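You operate a simulated robot arm through the tools that you are given. There is no shell and no other tool.

You are at the controls of a simulated robot arm. One attempt, no reset.

JOB
Key in size, rows and step from the job sheet and store them.

It is judged by the outcome, as a careful person would: the job done as asked, and still so three seconds after it is handed in. It fails if anything else is knocked over, pushed out of place, dropped, spilled or broken. Flat cloth is picked up by pressing the open fingertips on it (5 to 10 N) and closing them slowly along it; thin cloth reads only 2 to 8 mm in the jaws.

ROBOT AND FRAMES
A 6-joint arm with a two-finger gripper, fixed in place. Base frame: the origin is at the foot of the arm, x ahead of it, y to its left, z up; the work surface is at about z = 940. Units: mm, rad, N and s.
Its first joint turns from -2.897 to 2.897 rad. Payload 2.45 kg.
The TCP is the grasp point between the finger pads, 20 mm short of the fingertips. In the tool frame z runs along the fingers and y along their closing line. The gripper opens to 140 mm. The gripper's body begins 168 mm behind the TCP.
Orientation is that of the tool frame in the base frame, as a unit quaternion [x, y, z, w]. With the fingers straight down and closing along the base's y, the tool's x points along the base's -x, its y along +y and its z along -z.

CONTROLS
- The arm moves only by the tool send_rows. Its argument "deltas" is a list of rows, each a list of 3 entries, a list of its own where there are three numbers: the turn, a rotation vector about the tool's x, y, z in rad, then the shift along the tool's x, y, z in mm, then the finger opening in mm, from 0 to 140. In form: [[[rx, ry, rz], [tx, ty, tz], grip], ...]. A call has 1 to 20 rows; each row shifts and turns the commanded pose from where the row before left it, along the tool's axes as they then stand. Each row takes 0.2 s and may step no farther than 50 mm and 0.15 rad from the row before; otherwise, or with a gripper value out of range, the whole call is refused. A pose out of reach is approached as far as the arm can. The call stops where the force on the tool passes 40 N (or 10 N more than at its start, if that is more) or the arm is blocked; 0.2 s more then pass. Each finger travels about 45 mm/s and halts on what it meets, pressing with about 34 N; the grip force reading is that of the motor and also rises with nothing between the fingers. The clock runs only during rows and for 0.2 s after the last one: add rows that do not move to give the fingers time. The reply holds the time, the measured pose of the TCP, the force on the tool along the base axes, the opening and the grip force, in the units named above and with some noise, with the torque about the TCP (base axes, N m) and any sound that the robot's microphone picked up, and new pictures: "pictures" is both (left out), scene, wrist or none.
- Cameras (640 x 400 px; columns grow to the right, rows downward): "scene" is fixed at [399.8, 651.9, 1720.5]; the picture's right is [-0.74, -0.68, 0.00], its down [-0.45, 0.49, -0.75] and it looks along [0.51, -0.55, -0.66] (base axes); focal length 358 px, centre (320, 200). "wrist" rides on the gripper at [78, 11, -209] in the tool frame; the picture's right is [-0.14, 0.99, 0.00], its down [-0.92, -0.13, -0.37] and it looks along [-0.37, -0.05, 0.93] (tool axes); focal length 280 px, centre (320, 200). There is no depth. A picture from a camera that has moved, and an enlarged one, comes with that camera's place and axes in the base frame and with its lens.
- close_up(camera, box): a new picture of the part [left, top, right, bottom] of that camera's present view, enlarged. The clock stands still meanwhile.
- job_done(): hands the job in; it is judged then, once.

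Nothing tells you positions but the pictures and the camera data. Unless the task says otherwise, let go and move clear before handing in.

The tools are called after "Emit:" as name(argument=value, ...) on one line, values as JSON. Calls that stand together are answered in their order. send_rows: Moves the arm, as the interface text tells. Its arguments: {"type":"object","properties":{"deltas":{"type":"array"},"pictures":{"type":"string","enum":["both","scene","wrist","none"]}},"required":["deltas"]} The other tools are called the same way: close_up (camera, box) takes an enlarged picture of a part of a camera's view; job_done () hands the job in.

At the start:

```text
time: 0.0
tcp_pos: [562.7, -66.2, 1239.1]
tool_rot: [0.0, 1.0, 0.0, -0.001]
ft_force: [0.7, -1.0, 0.4]
moment: [0.01, 0.01, -0.01]
finger_gap: 140.1
gripper_force: 0.1
```

scene: 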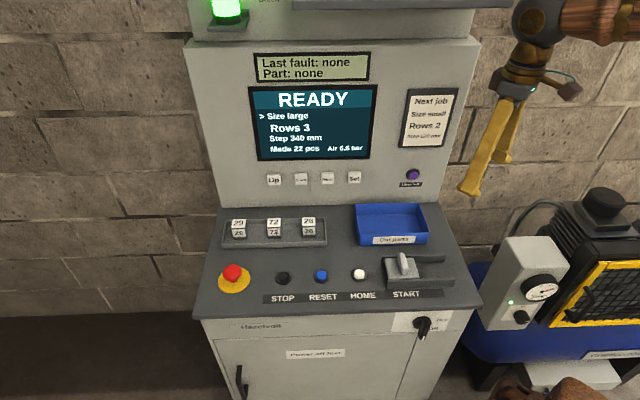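
wrist: 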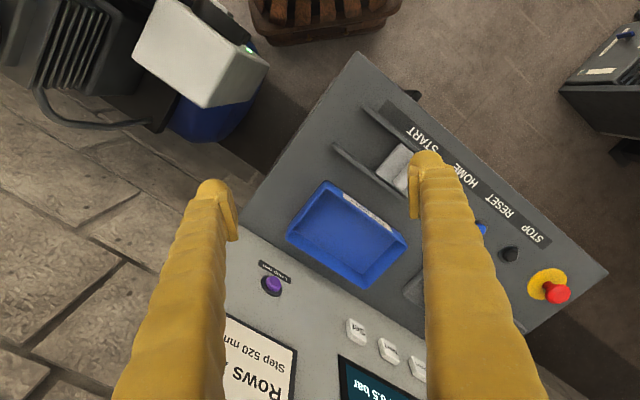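

I see a machine cabinet with a panel: a screen reading READY, Size large, Rows 3, Step 340 mm, four white keys under it, and a job sheet ("Next job") at the right. I'll take close-ups to read everything before moving.

Emit:
close_up(camera="scene", box=[390, 80, 470, 200])

Emit:
close_up(camera="scene", box=[240, 40, 400, 200])

Emit:
close_up(camera="scene", box=[200, 200, 480, 310])

Emit:
close_up(camera="wrist", box=[220, 240, 440, 400])

```text
3.33 times, centred on (430, 140) of scene
camera zoom: at [399.8, 651.9, 1720.5], right [-0.74, -0.68, 0.0], down [-0.45, 0.49, -0.75], along [0.51, -0.55, -0.66], focal length 1192 px, centre (-47, 400)
```

zoom: 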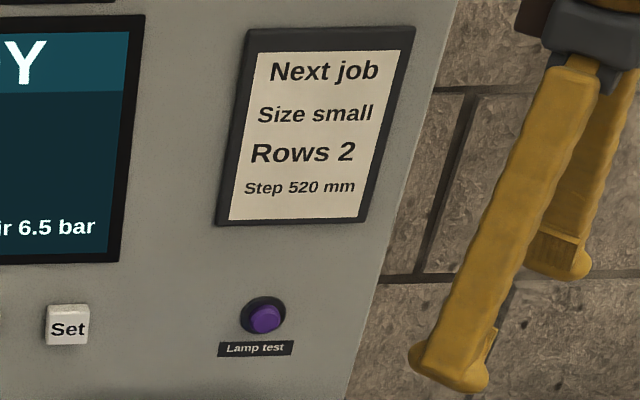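

```text
2.50 times, centred on (320, 120) of scene
camera zoom: at [399.8, 651.9, 1720.5], right [-0.74, -0.68, 0.0], down [-0.45, 0.49, -0.75], along [0.51, -0.55, -0.66], focal length 894 px, centre (320, 400)
```

zoom: 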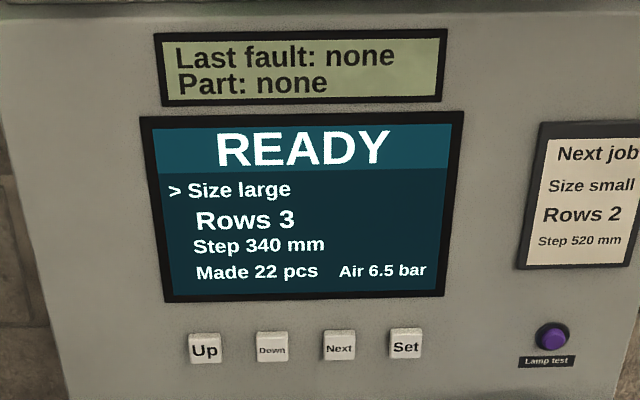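

```text
2.29 times, centred on (340, 255) of scene
camera zoom: at [399.8, 651.9, 1720.5], right [-0.74, -0.68, 0.0], down [-0.45, 0.49, -0.75], along [0.51, -0.55, -0.66], focal length 818 px, centre (274, 74)
```

zoom: 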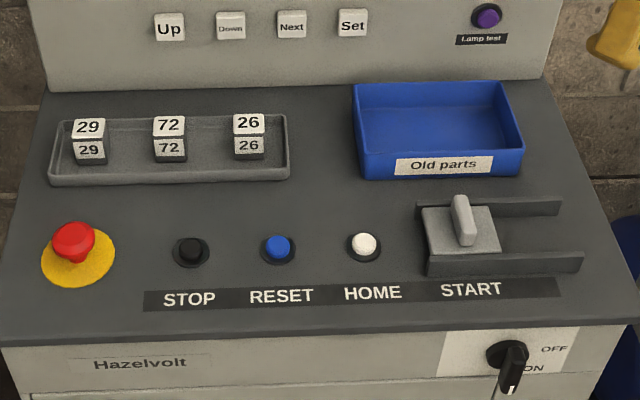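

```text
2.50 times, centred on (330, 320) of wrist
camera zoom: at [484.3, -54.4, 1448.9], right [0.14, 0.99, 0.0], down [0.92, -0.13, 0.37], along [0.37, -0.05, -0.93], focal length 701 px, centre (295, -100)
```

zoom: 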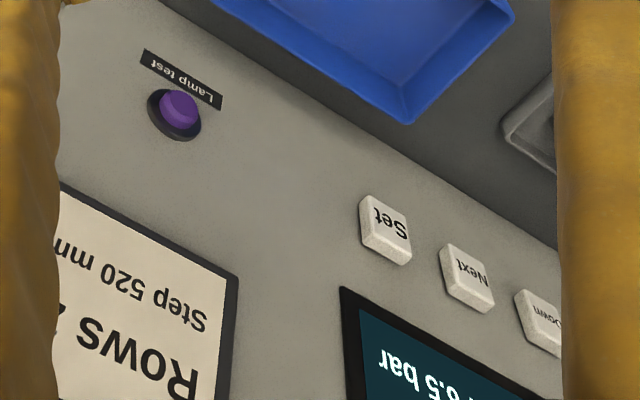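

The job sheet reads Size small, Rows 2, Step 520 mm. The keys Up/Down/Next/Set lie in a row on a roughly vertical panel at z≈1061. I place Set near (904,-45) and Up near (1075,128), with the panel facing (-0.7,0.7). Next I close the fingers and turn the tool in place so it points at the panel.

Emit:
send_rows(deltas=[[[0, 0, 0.131], [0, 0, 0], 120], [[0, 0, 0.131], [0, 0, 0], 100], [[0, 0, 0.131], [0, 0, 0], 80], [[0, 0, 0.131], [0, 0, 0], 60], [[0, 0, 0.131], [0, 0, 0], 40], [[0, 0, 0.13], [0, 0, 0], 20], [[0, -0.15, 0], [0, 0, 0], 0], [[0, -0.15, 0], [0, 0, 0], 0], [[0, -0.15, 0], [0, 0, 0], 0], [[0, -0.15, 0], [0, 0, 0], 0], [[0, -0.15, 0], [0, 0, 0], 0], [[0, -0.15, 0], [0, 0, 0], 0], [[0, -0.15, 0], [0, 0, 0], 0], [[0, 0, 0], [0, 0, 0], 0]])

```text
time: 3.0
tcp_pos: [562.4, -66.3, 1239.9]
tool_rot: [0.331, 0.8, -0.192, 0.463]
ft_force: [-0.6, 0.0, -0.2]
moment: [-0.01, 0.02, 0.0]
finger_gap: 0.0
gripper_force: 29.3
camera wrist: at [413.9, 97.9, 1276.1], right [0.75, 0.65, 0.12], down [0.01, -0.19, 0.98], along [0.66, -0.73, -0.14], focal length 280 px, centre (320, 200)
```

scene: 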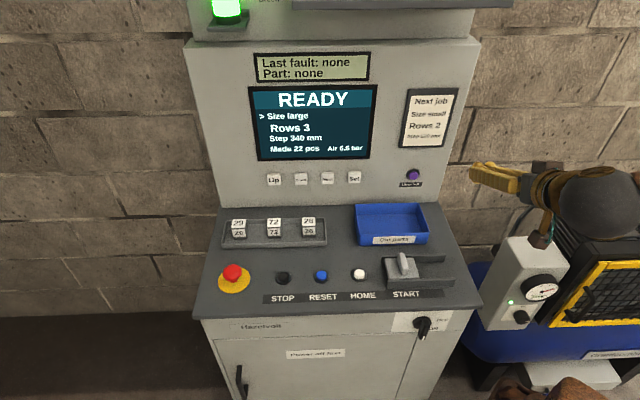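
wrist: 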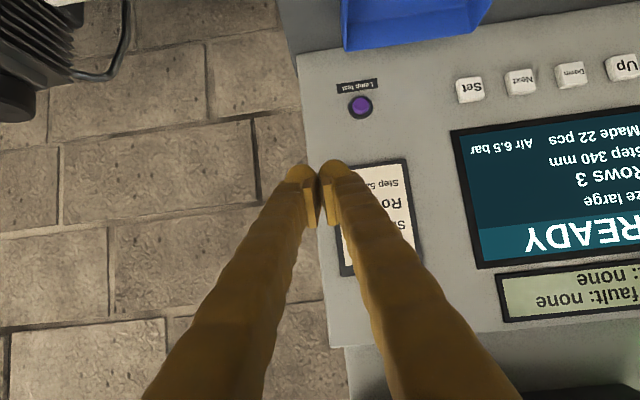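

The wrist camera now sees the panel upside-down, including the screen and keys. Triangulating again gives Set (903,-44), Next (960,14), Down (1018,70) and Up (1078,126), all at z≈1061. I'll move to a spot about 45 mm in front of the Down key.

Emit:
send_rows(deltas=[[[0, 0, 0], [6.35, 34.95, 18.67], 0], [[0, 0, 0], [6.35, 34.95, 18.67], 0], [[0, 0, 0], [6.35, 34.95, 18.67], 0], [[0, 0, 0], [6.35, 34.95, 18.67], 0], [[0, 0, 0], [6.35, 34.95, 18.67], 0], [[0, 0, 0], [6.35, 34.95, 18.67], 0], [[0, 0, 0], [6.35, 34.95, 18.67], 0], [[0, 0, 0], [6.35, 34.95, 18.67], 0], [[0, 0, 0], [6.35, 34.95, 18.67], 0], [[0, 0, 0], [6.35, 34.95, 18.67], 0], [[0, 0, 0], [6.35, 34.95, 18.67], 0], [[0, 0, 0], [6.35, 34.95, 18.67], 0], [[0, 0, 0], [0, 0, 0], 0]])

```text
time: 5.8
tcp_pos: [970.3, 120.4, 1062.4]
tool_rot: [0.331, 0.8, -0.192, 0.462]
ft_force: [0.1, -0.8, 0.0]
moment: [0.01, 0.01, 0.02]
finger_gap: 0.0
gripper_force: 29.5
camera wrist: at [822.8, 284.5, 1099.0], right [0.75, 0.65, 0.12], down [0.01, -0.19, 0.98], along [0.66, -0.73, -0.15], focal length 280 px, centre (320, 200)
```

scene: 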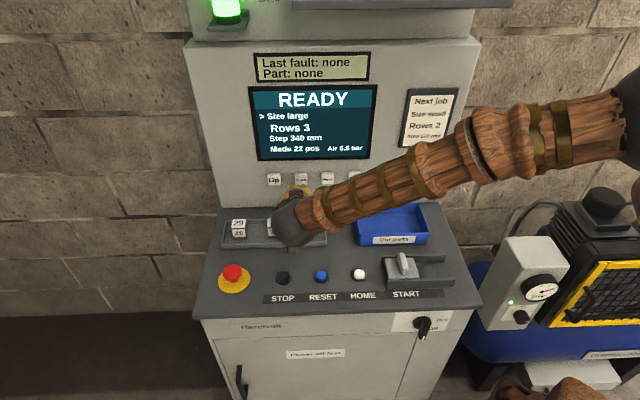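
wrist: 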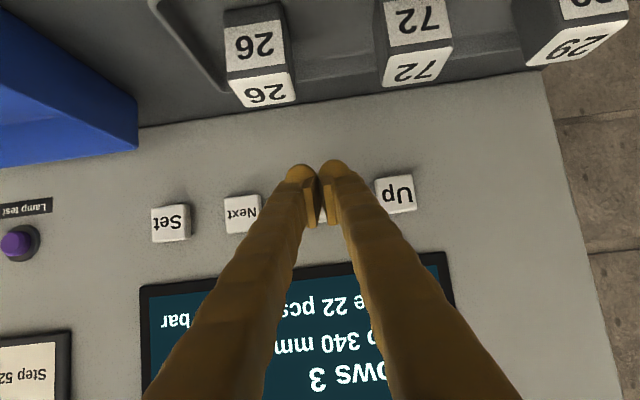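

The scene camera sees the whole screen past the arm, and the fingertips are lined up on Down. I'll go forward in steps, watching force and sound.

Emit:
send_rows(deltas=[[[0, 0, 0], [-4.99, -0.14, 8.68], 0], [[0, 0, 0], [-4.99, -0.14, 8.68], 0], [[0, 0, 0], [-4.99, -0.14, 8.68], 0], [[0, 0, 0], [-3.0, -0.08, 5.2], 0], [[0, 0, 0], [0, 0, 0], 0]])

Emit:
close_up(camera="wrist", box=[220, 120, 440, 260])

```text
time: 7.0
tcp_pos: [995.1, 93.7, 1062.2]
tool_rot: [0.331, 0.8, -0.192, 0.463]
ft_force: [0.6, -0.3, -0.8]
moment: [-0.02, -0.01, 0.01]
finger_gap: 0.0
gripper_force: 29.1
camera wrist: at [847.7, 257.6, 1098.8], right [0.75, 0.65, 0.12], down [0.01, -0.19, 0.98], along [0.66, -0.73, -0.15], focal length 280 px, centre (320, 200)
```

scene: 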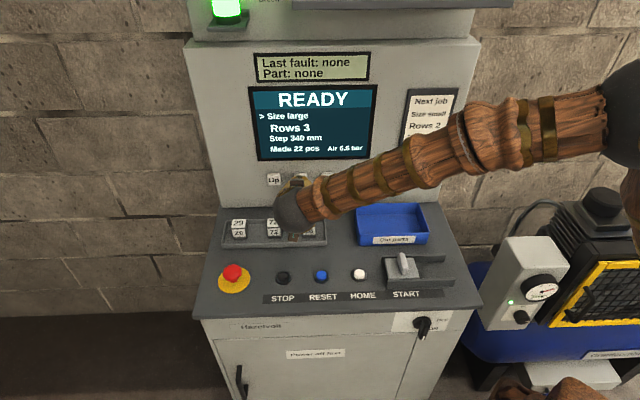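
wrist: 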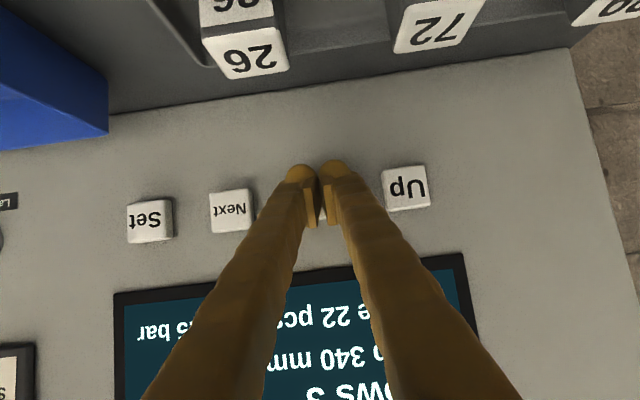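

```text
2.86 times, centred on (330, 190) of wrist
camera zoom: at [847.7, 257.6, 1098.8], right [0.75, 0.65, 0.12], down [0.01, -0.19, 0.98], along [0.66, -0.73, -0.15], focal length 801 px, centre (291, 229)
```

zoom: 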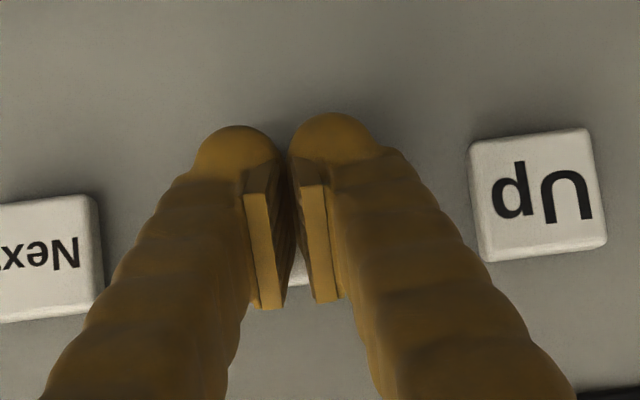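

The tips are centred on Down with about 8 mm still to go. I'll creep forward now.

Emit:
send_rows(deltas=[[[0, 0, 0], [-1.0, -0.03, 1.74], 0], [[0, 0, 0], [-1.0, -0.03, 1.74], 0], [[0, 0, 0], [-1.0, -0.03, 1.74], 0], [[0, 0, 0], [-0.5, -0.015, 0.87], 0]], pictures="scene")

```text
time: 8.0
tcp_pos: [999.6, 88.5, 1063.3]
tool_rot: [0.331, 0.8, -0.191, 0.462]
ft_force: [-1.8, 1.0, -0.1]
moment: [0.0, -0.01, 0.0]
finger_gap: 5.9
gripper_force: 29.2
heard: click
```

scene: 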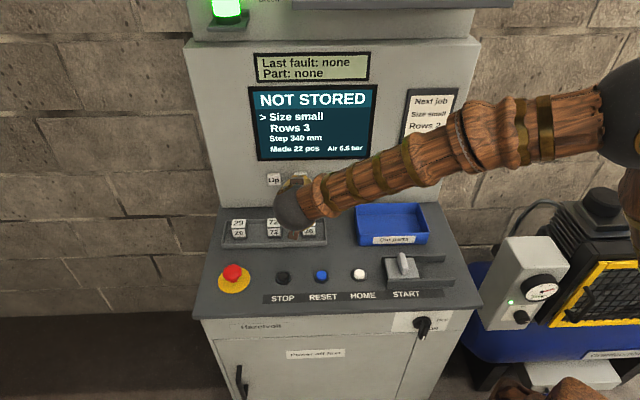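

A click was heard and the screen now reads NOT STORED, Size small. I'll back off to release the key and check that it stayed a single press.

Emit:
send_rows(deltas=[[[0, 0, 0], [3.0, 0.08, -5.2], 0], [[0, 0, 0], [3.0, 0.08, -5.2], 0], [[0, 0, 0], [4.0, 0.11, -6.94], 0], [[0, 0, 0], [0, 0, 0], 0]])

Emit:
close_up(camera="scene", box=[240, 40, 400, 200])

```text
time: 9.0
tcp_pos: [986.7, 102.7, 1060.8]
tool_rot: [0.331, 0.8, -0.192, 0.463]
ft_force: [0.6, 0.6, -0.3]
moment: [0.0, 0.0, 0.0]
finger_gap: 0.0
gripper_force: 29.2
camera wrist: at [838.8, 268.0, 1098.4], right [0.75, 0.65, 0.12], down [0.01, -0.19, 0.98], along [0.66, -0.73, -0.15], focal length 280 px, centre (320, 200)
```

scene: 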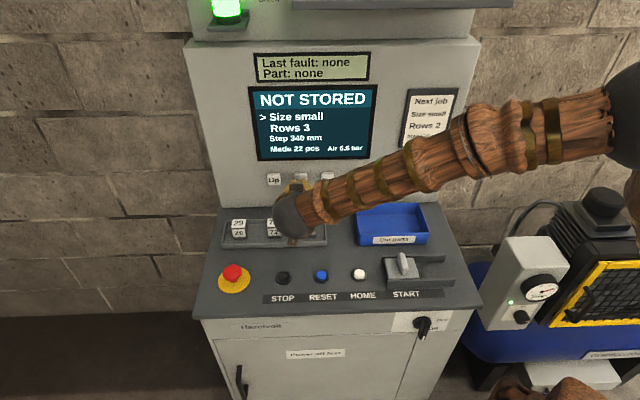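
wrist: 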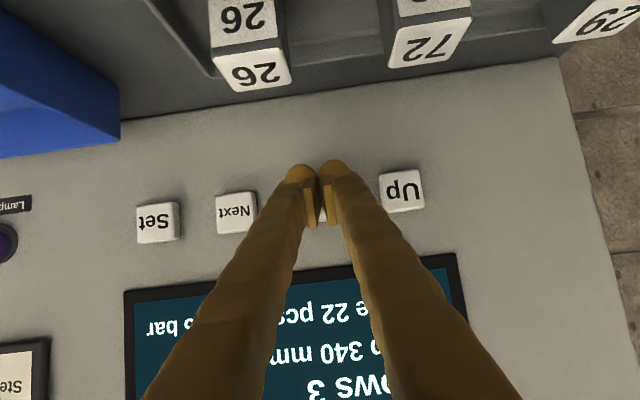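

```text
2.50 times, centred on (320, 120) of scene
camera zoom: at [399.8, 651.9, 1720.5], right [-0.74, -0.68, 0.0], down [-0.45, 0.49, -0.75], along [0.51, -0.55, -0.66], focal length 894 px, centre (320, 400)
```

zoom: 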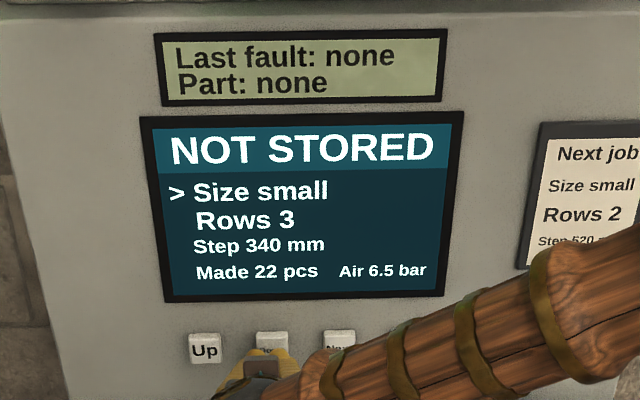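

One press made one change: Size is now small and the cursor is still on Size. I'll slide 81 mm sideways to Next and check alignment.

Emit:
send_rows(deltas=[[[0, 0, 0], [0.18, -27.1, -0.32], 0], [[0, 0, 0], [0.18, -27.1, -0.32], 0], [[0, 0, 0], [0.18, -27.1, -0.32], 0], [[0, 0, 0], [0, 0, 0], 0]], pictures="wrist")

Emit:
close_up(camera="wrist", box=[220, 120, 440, 260])

```text
time: 10.0
tcp_pos: [929.8, 46.1, 1063.5]
tool_rot: [0.332, 0.799, -0.193, 0.463]
ft_force: [0.2, -0.3, -0.4]
moment: [0.02, 0.02, -0.03]
finger_gap: 0.0
gripper_force: 29.6
camera wrist: at [781.0, 211.5, 1099.1], right [0.75, 0.65, 0.12], down [0.01, -0.19, 0.98], along [0.66, -0.73, -0.15], focal length 280 px, centre (320, 200)
```

wrist: 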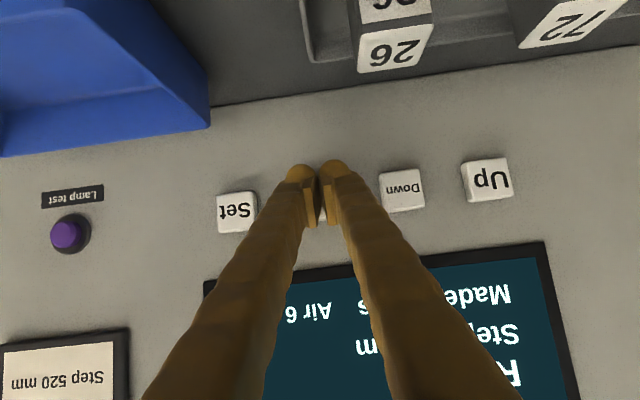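

```text
2.86 times, centred on (330, 190) of wrist
camera zoom: at [781.0, 211.5, 1099.1], right [0.75, 0.65, 0.12], down [0.01, -0.19, 0.98], along [0.66, -0.73, -0.15], focal length 801 px, centre (291, 229)
```

zoom: 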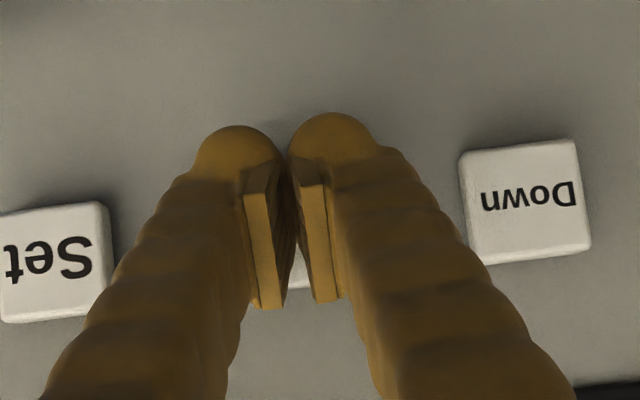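

The tips are centred on Next in the same way. I'll press and release.

Emit:
send_rows(deltas=[[[0, 0, 0], [-3.0, -0.08, 5.2], 0], [[0, 0, 0], [-3.0, -0.08, 5.2], 0], [[0, 0, 0], [-2.0, -0.05, 3.48], 0], [[0, 0, 0], [-1.0, -0.03, 1.74], 0], [[0, 0, 0], [-1.0, -0.03, 1.74], 0], [[0, 0, 0], [0, 0, 0], 0]], pictures="scene")

```text
time: 11.4
tcp_pos: [941.9, 31.9, 1062.2]
tool_rot: [0.331, 0.799, -0.192, 0.463]
ft_force: [-1.1, -0.1, -0.9]
moment: [0.01, -0.03, -0.04]
finger_gap: 6.1
gripper_force: 29.3
```

scene: 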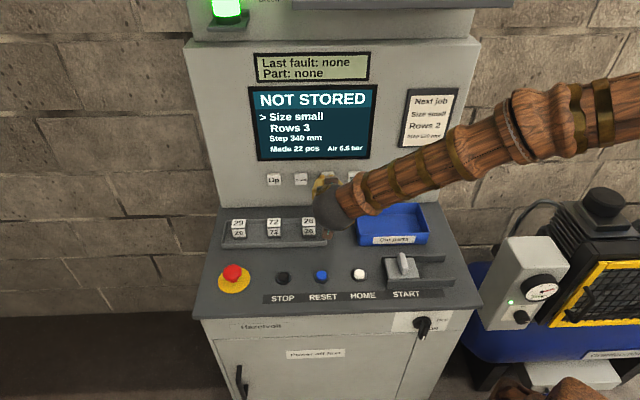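

There is contact on Next but no click yet. I'll press about a millimetre further.

Emit:
send_rows(deltas=[[[0, 0, 0], [-0.5, -0.015, 0.87], 0], [[0, 0, 0], [0, 0, 0], 0]], pictures="scene")

```text
time: 12.0
tcp_pos: [943.8, 31.7, 1062.1]
tool_rot: [0.331, 0.799, -0.192, 0.463]
ft_force: [-0.7, 2.3, 0.0]
moment: [-0.02, -0.01, 0.0]
finger_gap: 6.1
gripper_force: 29.6
```

scene: 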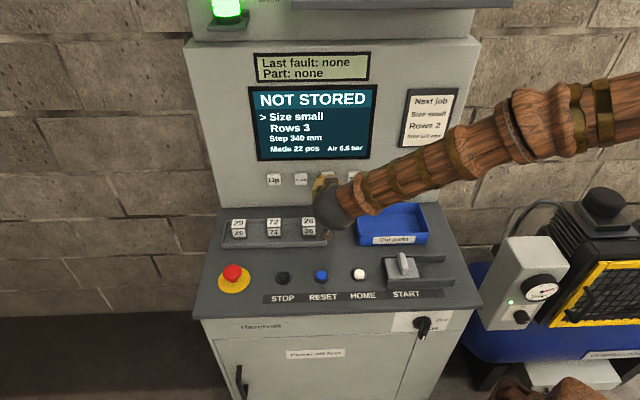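

Emit:
send_rows(deltas=[[[0, 0, 0], [-0.5, -0.015, 0.87], 0], [[0, 0, 0], [0, 0, 0], 0]], pictures="scene")

```text
time: 12.6
tcp_pos: [943.9, 29.9, 1063.0]
tool_rot: [0.331, 0.8, -0.192, 0.463]
ft_force: [-0.1, 1.1, 1.4]
moment: [-0.02, 0.0, 0.02]
finger_gap: 5.9
gripper_force: 29.4
heard: click
```

scene: 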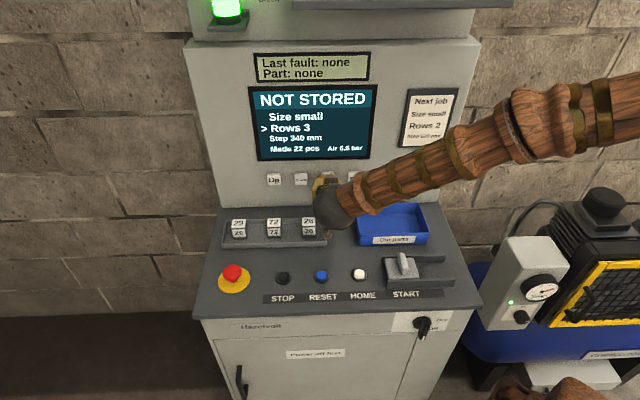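

Click: the cursor has moved to Rows. I'll retract, slide back to Down and press once to bring Rows from 3 to 2.

Emit:
send_rows(deltas=[[[0, 0, 0], [3.0, 0.08, -5.2], 0], [[0, 0, 0], [4.0, 0.11, -6.94], 0], [[0, 0, 0], [4.0, 0.11, -6.94], 0], [[0, 0, 0], [0, 0, 0], 0], [[0, 0, 0], [-0.18, 27.1, 0.32], 0], [[0, 0, 0], [-0.18, 27.1, 0.32], 0], [[0, 0, 0], [-0.18, 27.1, 0.32], 0], [[0, 0, 0], [0, 0, 0], 0], [[0, 0, 0], [-3.0, -0.08, 5.2], 0], [[0, 0, 0], [-3.0, -0.08, 5.2], 0], [[0, 0, 0], [-2.0, -0.05, 3.48], 0], [[0, 0, 0], [-1.0, -0.03, 1.74], 0], [[0, 0, 0], [-1.0, -0.03, 1.74], 0], [[0, 0, 0], [-0.25, 0, 0.43], 0], [[0, 0, 0], [0, 0, 0], 0]], pictures="scene")

```text
time: 15.8
tcp_pos: [1000.2, 88.3, 1061.7]
tool_rot: [0.331, 0.8, -0.191, 0.462]
ft_force: [-1.4, 0.7, -0.3]
moment: [-0.02, 0.01, -0.03]
finger_gap: 6.1
gripper_force: 29.2
heard: click
```

scene: 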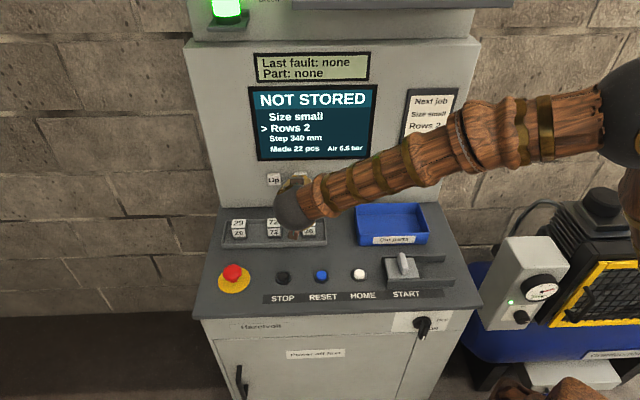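

Rows now reads 2. I'll retract, slide to Next and press it once to reach Step.

Emit:
send_rows(deltas=[[[0, 0, 0], [3.0, 0.08, -5.2], 0], [[0, 0, 0], [3.25, 0.08, -5.63], 0], [[0, 0, 0], [4.0, 0.11, -6.94], 0], [[0, 0, 0], [0, 0, 0], 0], [[0, 0, 0], [0.18, -27.1, -0.32], 0], [[0, 0, 0], [0.18, -27.1, -0.32], 0], [[0, 0, 0], [0.18, -27.1, -0.32], 0], [[0, 0, 0], [0, 0, 0], 0], [[0, 0, 0], [-4.0, -0.11, 6.94], 0], [[0, 0, 0], [-3.0, -0.08, 5.2], 0], [[0, 0, 0], [-2.0, -0.05, 3.48], 0], [[0, 0, 0], [-1.0, -0.03, 1.74], 0], [[0, 0, 0], [-1.0, -0.03, 1.74], 0], [[0, 0, 0], [0, 0, 0], 0]], pictures="scene")

```text
time: 18.8
tcp_pos: [942.8, 30.4, 1061.2]
tool_rot: [0.332, 0.799, -0.192, 0.462]
ft_force: [-0.9, 1.3, -0.2]
moment: [-0.02, 0.05, 0.01]
finger_gap: 6.0
gripper_force: 30.0
heard: click
```

scene: 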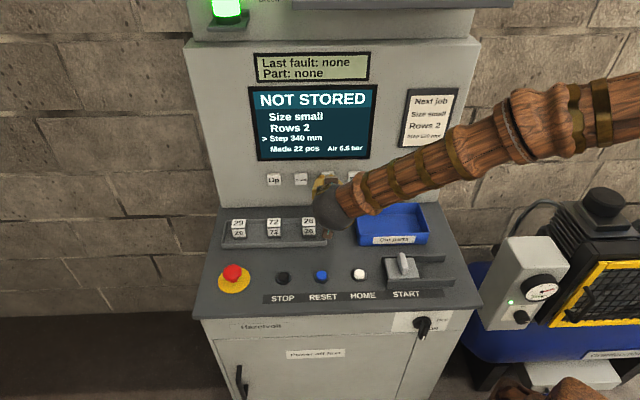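

The cursor is on Step 340. I'll retract and slide two keys over to Up, checking alignment before pressing.

Emit:
send_rows(deltas=[[[0, 0, 0], [3.0, 0.08, -5.2], 0], [[0, 0, 0], [4.0, 0.11, -6.94], 0], [[0, 0, 0], [4.0, 0.11, -6.94], 0], [[0, 0, 0], [0, 0, 0], 0], [[0, 0, 0], [-0.18, 27.1, 0.32], 0], [[0, 0, 0], [-0.18, 27.1, 0.32], 0], [[0, 0, 0], [-0.18, 27.1, 0.32], 0], [[0, 0, 0], [-0.18, 27.1, 0.32], 0], [[0, 0, 0], [-0.18, 27.1, 0.32], 0], [[0, 0, 0], [-0.18, 27.1, 0.32], 0], [[0, 0, 0], [0, 0, 0], 0]])

Emit:
close_up(camera="wrist", box=[220, 120, 440, 260])

```text
time: 21.2
tcp_pos: [1046.4, 160.7, 1061.6]
tool_rot: [0.331, 0.8, -0.192, 0.462]
ft_force: [-0.2, 1.4, 0.0]
moment: [0.04, 0.0, 0.01]
finger_gap: 0.0
gripper_force: 29.9
camera wrist: at [898.0, 325.2, 1100.1], right [0.75, 0.65, 0.12], down [0.01, -0.19, 0.98], along [0.66, -0.73, -0.15], focal length 280 px, centre (320, 200)
```

scene: 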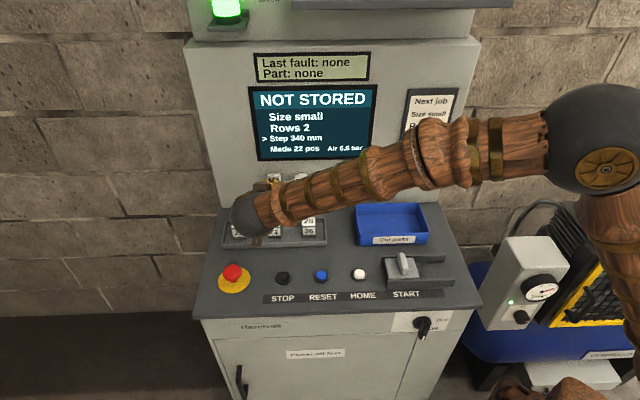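
wrist: 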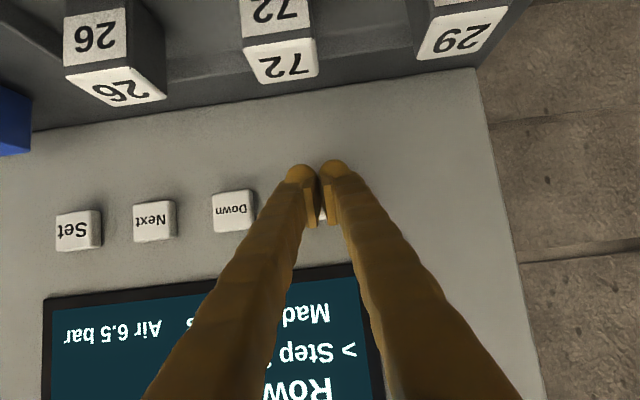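

```text
2.86 times, centred on (330, 190) of wrist
camera zoom: at [898.0, 325.2, 1100.1], right [0.75, 0.65, 0.12], down [0.01, -0.19, 0.98], along [0.66, -0.73, -0.15], focal length 801 px, centre (291, 229)
```

zoom: 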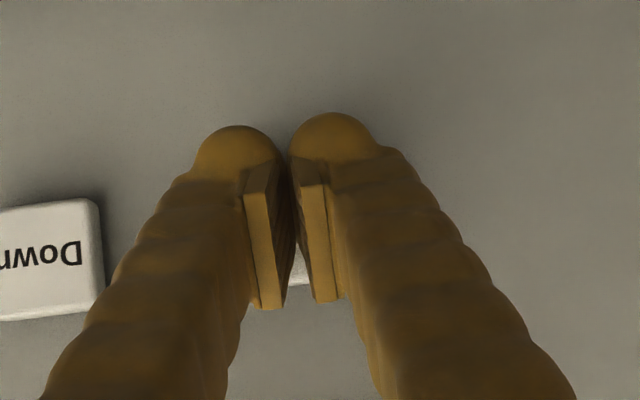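

Up sits behind the fingertips just as the other keys did, and the Step line is still visible. I'll press it.

Emit:
send_rows(deltas=[[[0, 0, 0], [-3.0, -0.08, 5.2], 0], [[0, 0, 0], [-3.0, -0.08, 5.2], 0], [[0, 0, 0], [-2.0, -0.05, 3.48], 0], [[0, 0, 0], [-1.0, -0.03, 1.74], 0], [[0, 0, 0], [-1.0, -0.03, 1.74], 0], [[0, 0, 0], [0, 0, 0], 0]], pictures="scene")

```text
time: 22.6
tcp_pos: [1058.8, 145.0, 1062.7]
tool_rot: [0.331, 0.8, -0.191, 0.463]
ft_force: [-0.8, 3.4, -0.1]
moment: [0.0, 0.03, 0.02]
finger_gap: 6.1
gripper_force: 29.2
heard: click
```

scene: 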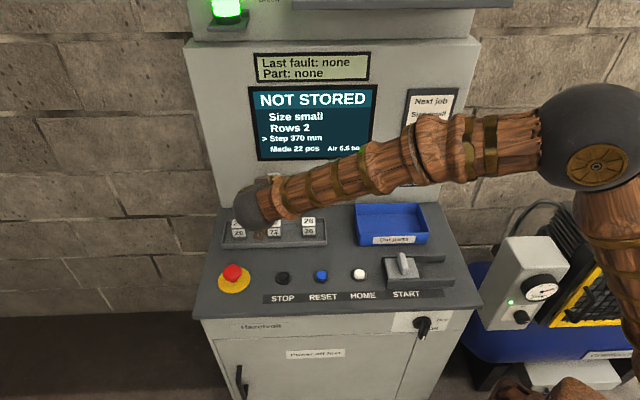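

Emit:
close_up(camera="scene", box=[240, 80, 390, 170])

```text
4.27 times, centred on (315, 125) of scene
camera zoom: at [399.8, 651.9, 1720.5], right [-0.74, -0.68, 0.0], down [-0.45, 0.49, -0.75], along [0.51, -0.55, -0.66], focal length 1526 px, centre (341, 520)
```

zoom: 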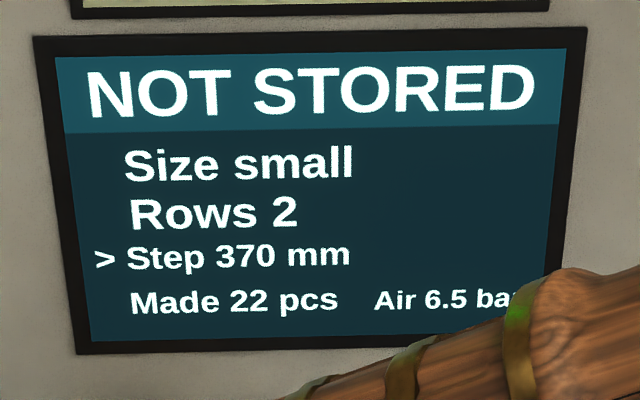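

Each Up press adds 30 mm, so going from 370 to 520 needs five more presses. I'll do one release-press cycle and check.

Emit:
send_rows(deltas=[[[0, 0, 0], [3.0, 0.08, -5.2], 0], [[0, 0, 0], [4.0, 0.11, -6.94], 0], [[0, 0, 0], [0, 0, 0], 0], [[0, 0, 0], [-4.0, -0.11, 6.94], 0], [[0, 0, 0], [-2.0, -0.05, 3.46], 0], [[0, 0, 0], [-1.0, -0.03, 1.74], 0], [[0, 0, 0], [0, 0, 0], 0]], pictures="none")

Emit:
close_up(camera="scene", box=[240, 80, 390, 170])

```text
time: 24.2
tcp_pos: [1058.1, 144.9, 1061.6]
tool_rot: [0.332, 0.8, -0.192, 0.462]
ft_force: [-1.7, 1.3, -1.1]
moment: [0.01, 0.01, 0.0]
finger_gap: 5.8
gripper_force: 29.1
heard: click
```

```text
4.27 times, centred on (315, 125) of scene
camera zoom: at [399.8, 651.9, 1720.5], right [-0.74, -0.68, 0.0], down [-0.45, 0.49, -0.75], along [0.51, -0.55, -0.66], focal length 1526 px, centre (341, 520)
```

zoom: 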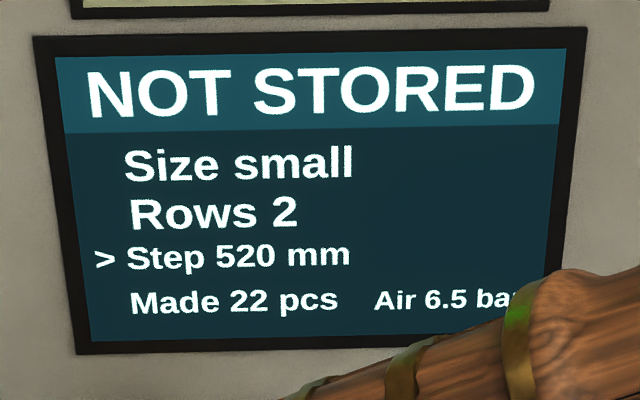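

The screen already shows Step 520, so the values seem to come from a list rather than equal steps. I'll release right away and confirm it stays at 520.

Emit:
send_rows(deltas=[[[0, 0, 0], [5.0, 0.14, -8.68], 0], [[0, 0, 0], [6.0, 0.16, -10.4], 0], [[0, 0, 0], [0, 0, 0], 0], [[0, 0, 0], [0, 0, 0], 0]], pictures="scene")

Emit:
close_up(camera="scene", box=[240, 80, 390, 170])

```text
time: 25.2
tcp_pos: [1043.9, 162.0, 1063.0]
tool_rot: [0.332, 0.799, -0.193, 0.463]
ft_force: [-0.1, -0.8, -0.2]
moment: [-0.01, 0.03, 0.0]
finger_gap: 0.0
gripper_force: 29.5
```

scene: 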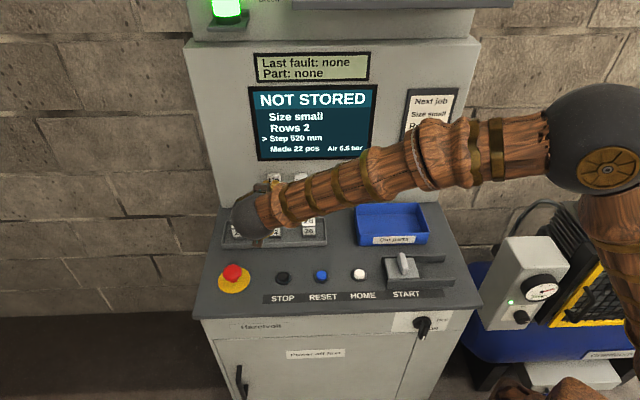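

```text
4.27 times, centred on (315, 125) of scene
camera zoom: at [399.8, 651.9, 1720.5], right [-0.74, -0.68, 0.0], down [-0.45, 0.49, -0.75], along [0.51, -0.55, -0.66], focal length 1526 px, centre (341, 520)
```

zoom: 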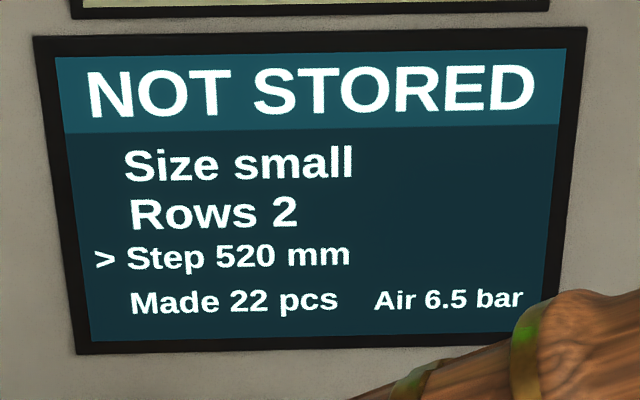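

All three values match the sheet, and the status is NOT STORED. I'll slide three keys over to Set and check alignment.

Emit:
send_rows(deltas=[[[0, 0, 0], [0.18, -27.1, -0.32], 0], [[0, 0, 0], [0.18, -27.1, -0.32], 0], [[0, 0, 0], [0.18, -27.1, -0.32], 0], [[0, 0, 0], [0.18, -27.1, -0.32], 0], [[0, 0, 0], [0.18, -27.1, -0.32], 0], [[0, 0, 0], [0.18, -27.1, -0.32], 0], [[0, 0, 0], [0.18, -27.1, -0.32], 0], [[0, 0, 0], [0.18, -27.1, -0.32], 0], [[0, 0, 0], [0.18, -27.1, -0.32], 0], [[0, 0, 0], [0, 0, 0], 0]])

Emit:
close_up(camera="wrist", box=[220, 120, 440, 260])

```text
time: 27.4
tcp_pos: [867.2, -10.1, 1062.1]
tool_rot: [0.332, 0.8, -0.191, 0.462]
ft_force: [-0.1, 0.5, 0.0]
moment: [-0.01, -0.01, 0.01]
finger_gap: 0.0
gripper_force: 29.3
camera wrist: at [719.6, 153.9, 1099.4], right [0.75, 0.65, 0.12], down [0.01, -0.19, 0.98], along [0.66, -0.73, -0.15], focal length 280 px, centre (320, 200)
```

scene: 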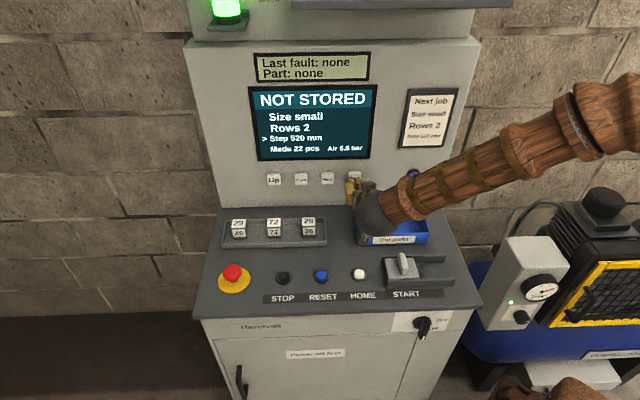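
wrist: 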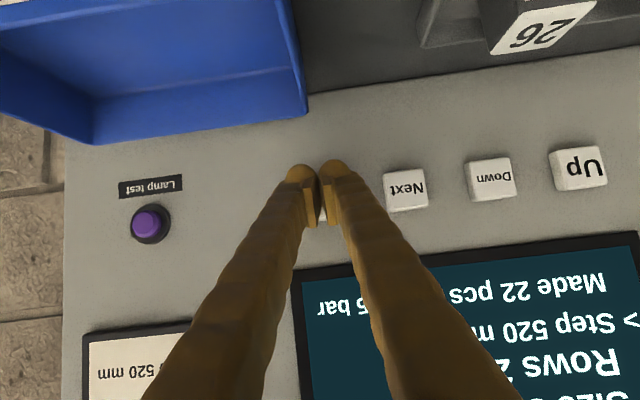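

```text
2.86 times, centred on (330, 190) of wrist
camera zoom: at [719.6, 153.9, 1099.4], right [0.75, 0.65, 0.12], down [0.01, -0.19, 0.98], along [0.66, -0.73, -0.15], focal length 801 px, centre (291, 229)
```

zoom: 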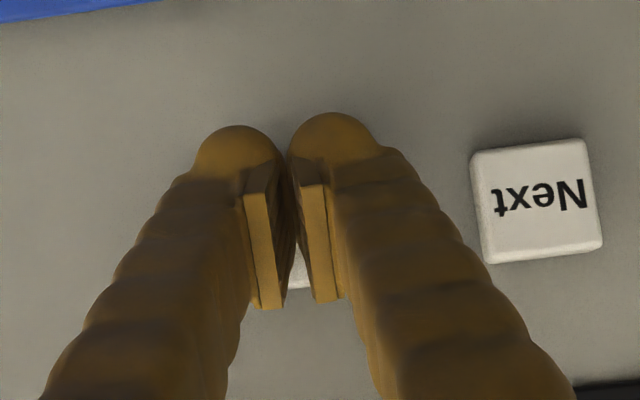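

The tips are centred on Set. I'll press it the same way.

Emit:
send_rows(deltas=[[[0, 0, 0], [-4.0, -0.11, 6.94], 0], [[0, 0, 0], [-4.0, -0.11, 6.94], 0], [[0, 0, 0], [-2.0, -0.05, 3.48], 0], [[0, 0, 0], [-1.0, -0.03, 1.74], 0], [[0, 0, 0], [-0.5, -0.015, 0.87], 0], [[0, 0, 0], [0, 0, 0], 0]], pictures="scene")

```text
time: 28.8
tcp_pos: [885.8, -25.2, 1060.5]
tool_rot: [0.331, 0.8, -0.191, 0.463]
ft_force: [-1.6, 1.4, 0.9]
moment: [0.02, -0.03, -0.03]
finger_gap: 6.4
gripper_force: 28.9
```

scene: 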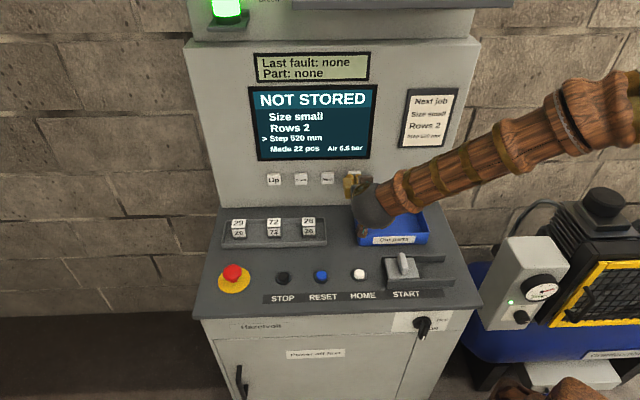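

There is contact but no click yet. I'll go a little deeper.

Emit:
send_rows(deltas=[[[0, 0, 0], [-0.5, -0.015, 0.87], 0], [[0, 0, 0], [0, 0, 0], 0]], pictures="scene")

```text
time: 29.4
tcp_pos: [885.4, -26.0, 1060.6]
tool_rot: [0.332, 0.799, -0.192, 0.463]
ft_force: [-1.6, 2.0, 1.4]
moment: [-0.02, -0.04, -0.01]
finger_gap: 5.9
gripper_force: 29.2
heard: click
```

scene: 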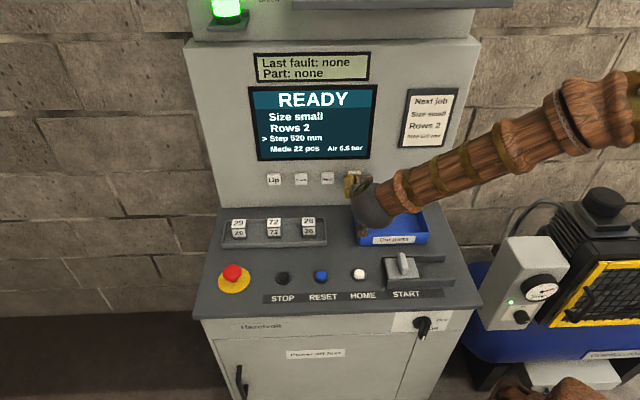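

The screen shows READY with Size small, Rows 2 and Step 520. I'll release the key and move back and up, clear of the machine.

Emit:
send_rows(deltas=[[[0, 0, 0], [4.0, 0.11, -6.94], 0], [[0, 0, 0], [5.0, 0.14, -8.68], 0], [[0, 0, 0], [8.0, 0.2, -13.9], 0], [[0, 0, 0], [0, 0, -25], 0], [[0, 0, 0], [0, 0, -30], 0], [[0, 0, 0], [0, 0, -30], 0], [[0, 0, 0], [0, -20, -30], 0], [[0, 0, 0], [-10, -30, -25], 0], [[0, 0, 0], [-10, -30, -20], 0], [[0, 0, 0], [-10, -30, -10], 0], [[0, 0, 0], [0, 0, 0], 0], [[0, 0, 0], [0, 0, 0], 0]])

Emit:
close_up(camera="scene", box=[240, 40, 400, 200])

Emit:
close_up(camera="scene", box=[200, 160, 480, 335])

```text
time: 32.0
tcp_pos: [690.3, 14.3, 1174.3]
tool_rot: [0.33, 0.8, -0.191, 0.463]
ft_force: [-0.1, 0.0, 0.4]
moment: [-0.01, 0.01, 0.02]
finger_gap: 0.1
gripper_force: 29.4
camera wrist: at [542.1, 178.6, 1210.5], right [0.75, 0.65, 0.12], down [0.01, -0.19, 0.98], along [0.66, -0.73, -0.15], focal length 280 px, centre (320, 200)
```

scene: 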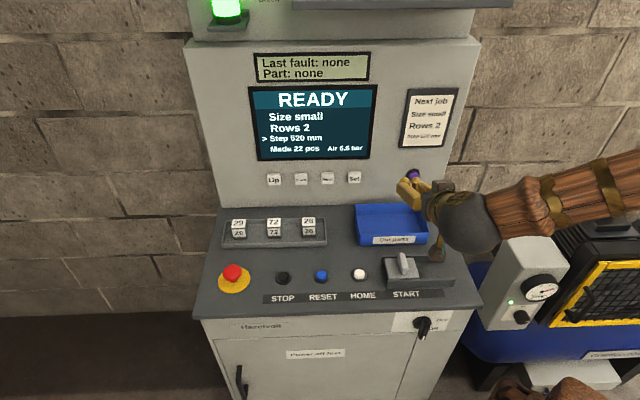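
wrist: 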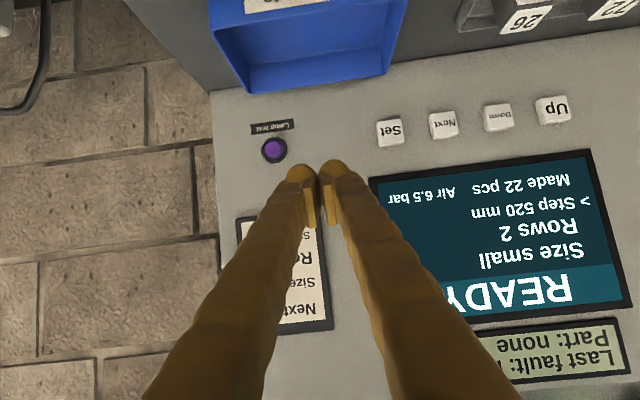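

```text
2.50 times, centred on (320, 120) of scene
camera zoom: at [399.8, 651.9, 1720.5], right [-0.74, -0.68, 0.0], down [-0.45, 0.49, -0.75], along [0.51, -0.55, -0.66], focal length 894 px, centre (320, 400)
```

zoom: 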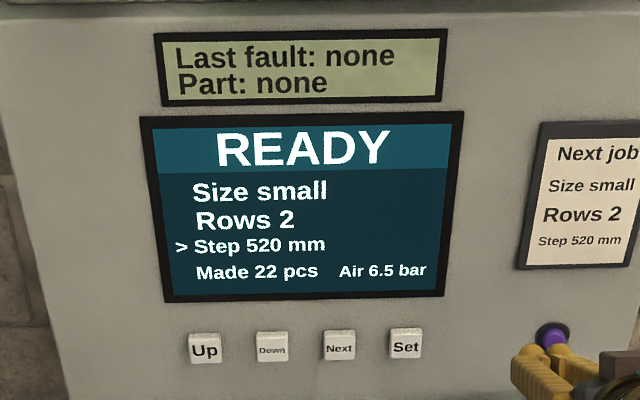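

```text
2.29 times, centred on (340, 248) of scene
camera zoom: at [399.8, 651.9, 1720.5], right [-0.74, -0.68, 0.0], down [-0.45, 0.49, -0.75], along [0.51, -0.55, -0.66], focal length 818 px, centre (274, 91)
```

zoom: 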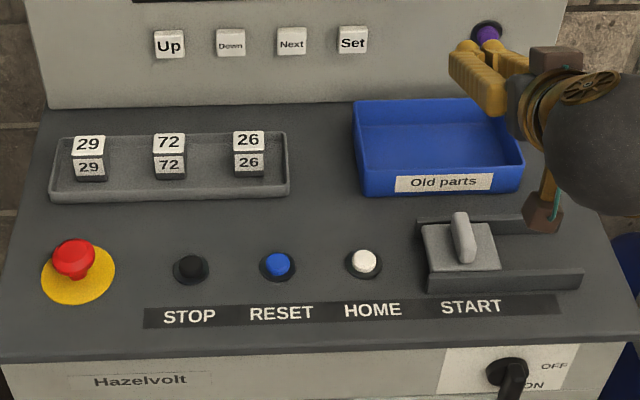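

The screen reads READY with Size small, Rows 2 and Step 520 mm. The keys have come back out, nothing else on the console has moved, and the arm is clear, so I'm handing in.

Emit:
job_done()

```text
The job is handed in.
```

The machine now shows READY with Size small, Rows 2 and Step 520 mm, matching the job sheet. Before I pressed Set it showed NOT STORED; pressing Set changed it to READY.

- **Keys pressed:** I used only Down, Next, Up and Set, one click at a time. Nothing else on the console was touched or moved.
- **Step field:** The Step value does not change in equal amounts. Up took it from 340 to 370, then straight to 520 on the next press.
- **Arm:** I backed the arm away from the panel with the fingers closed before handing in.
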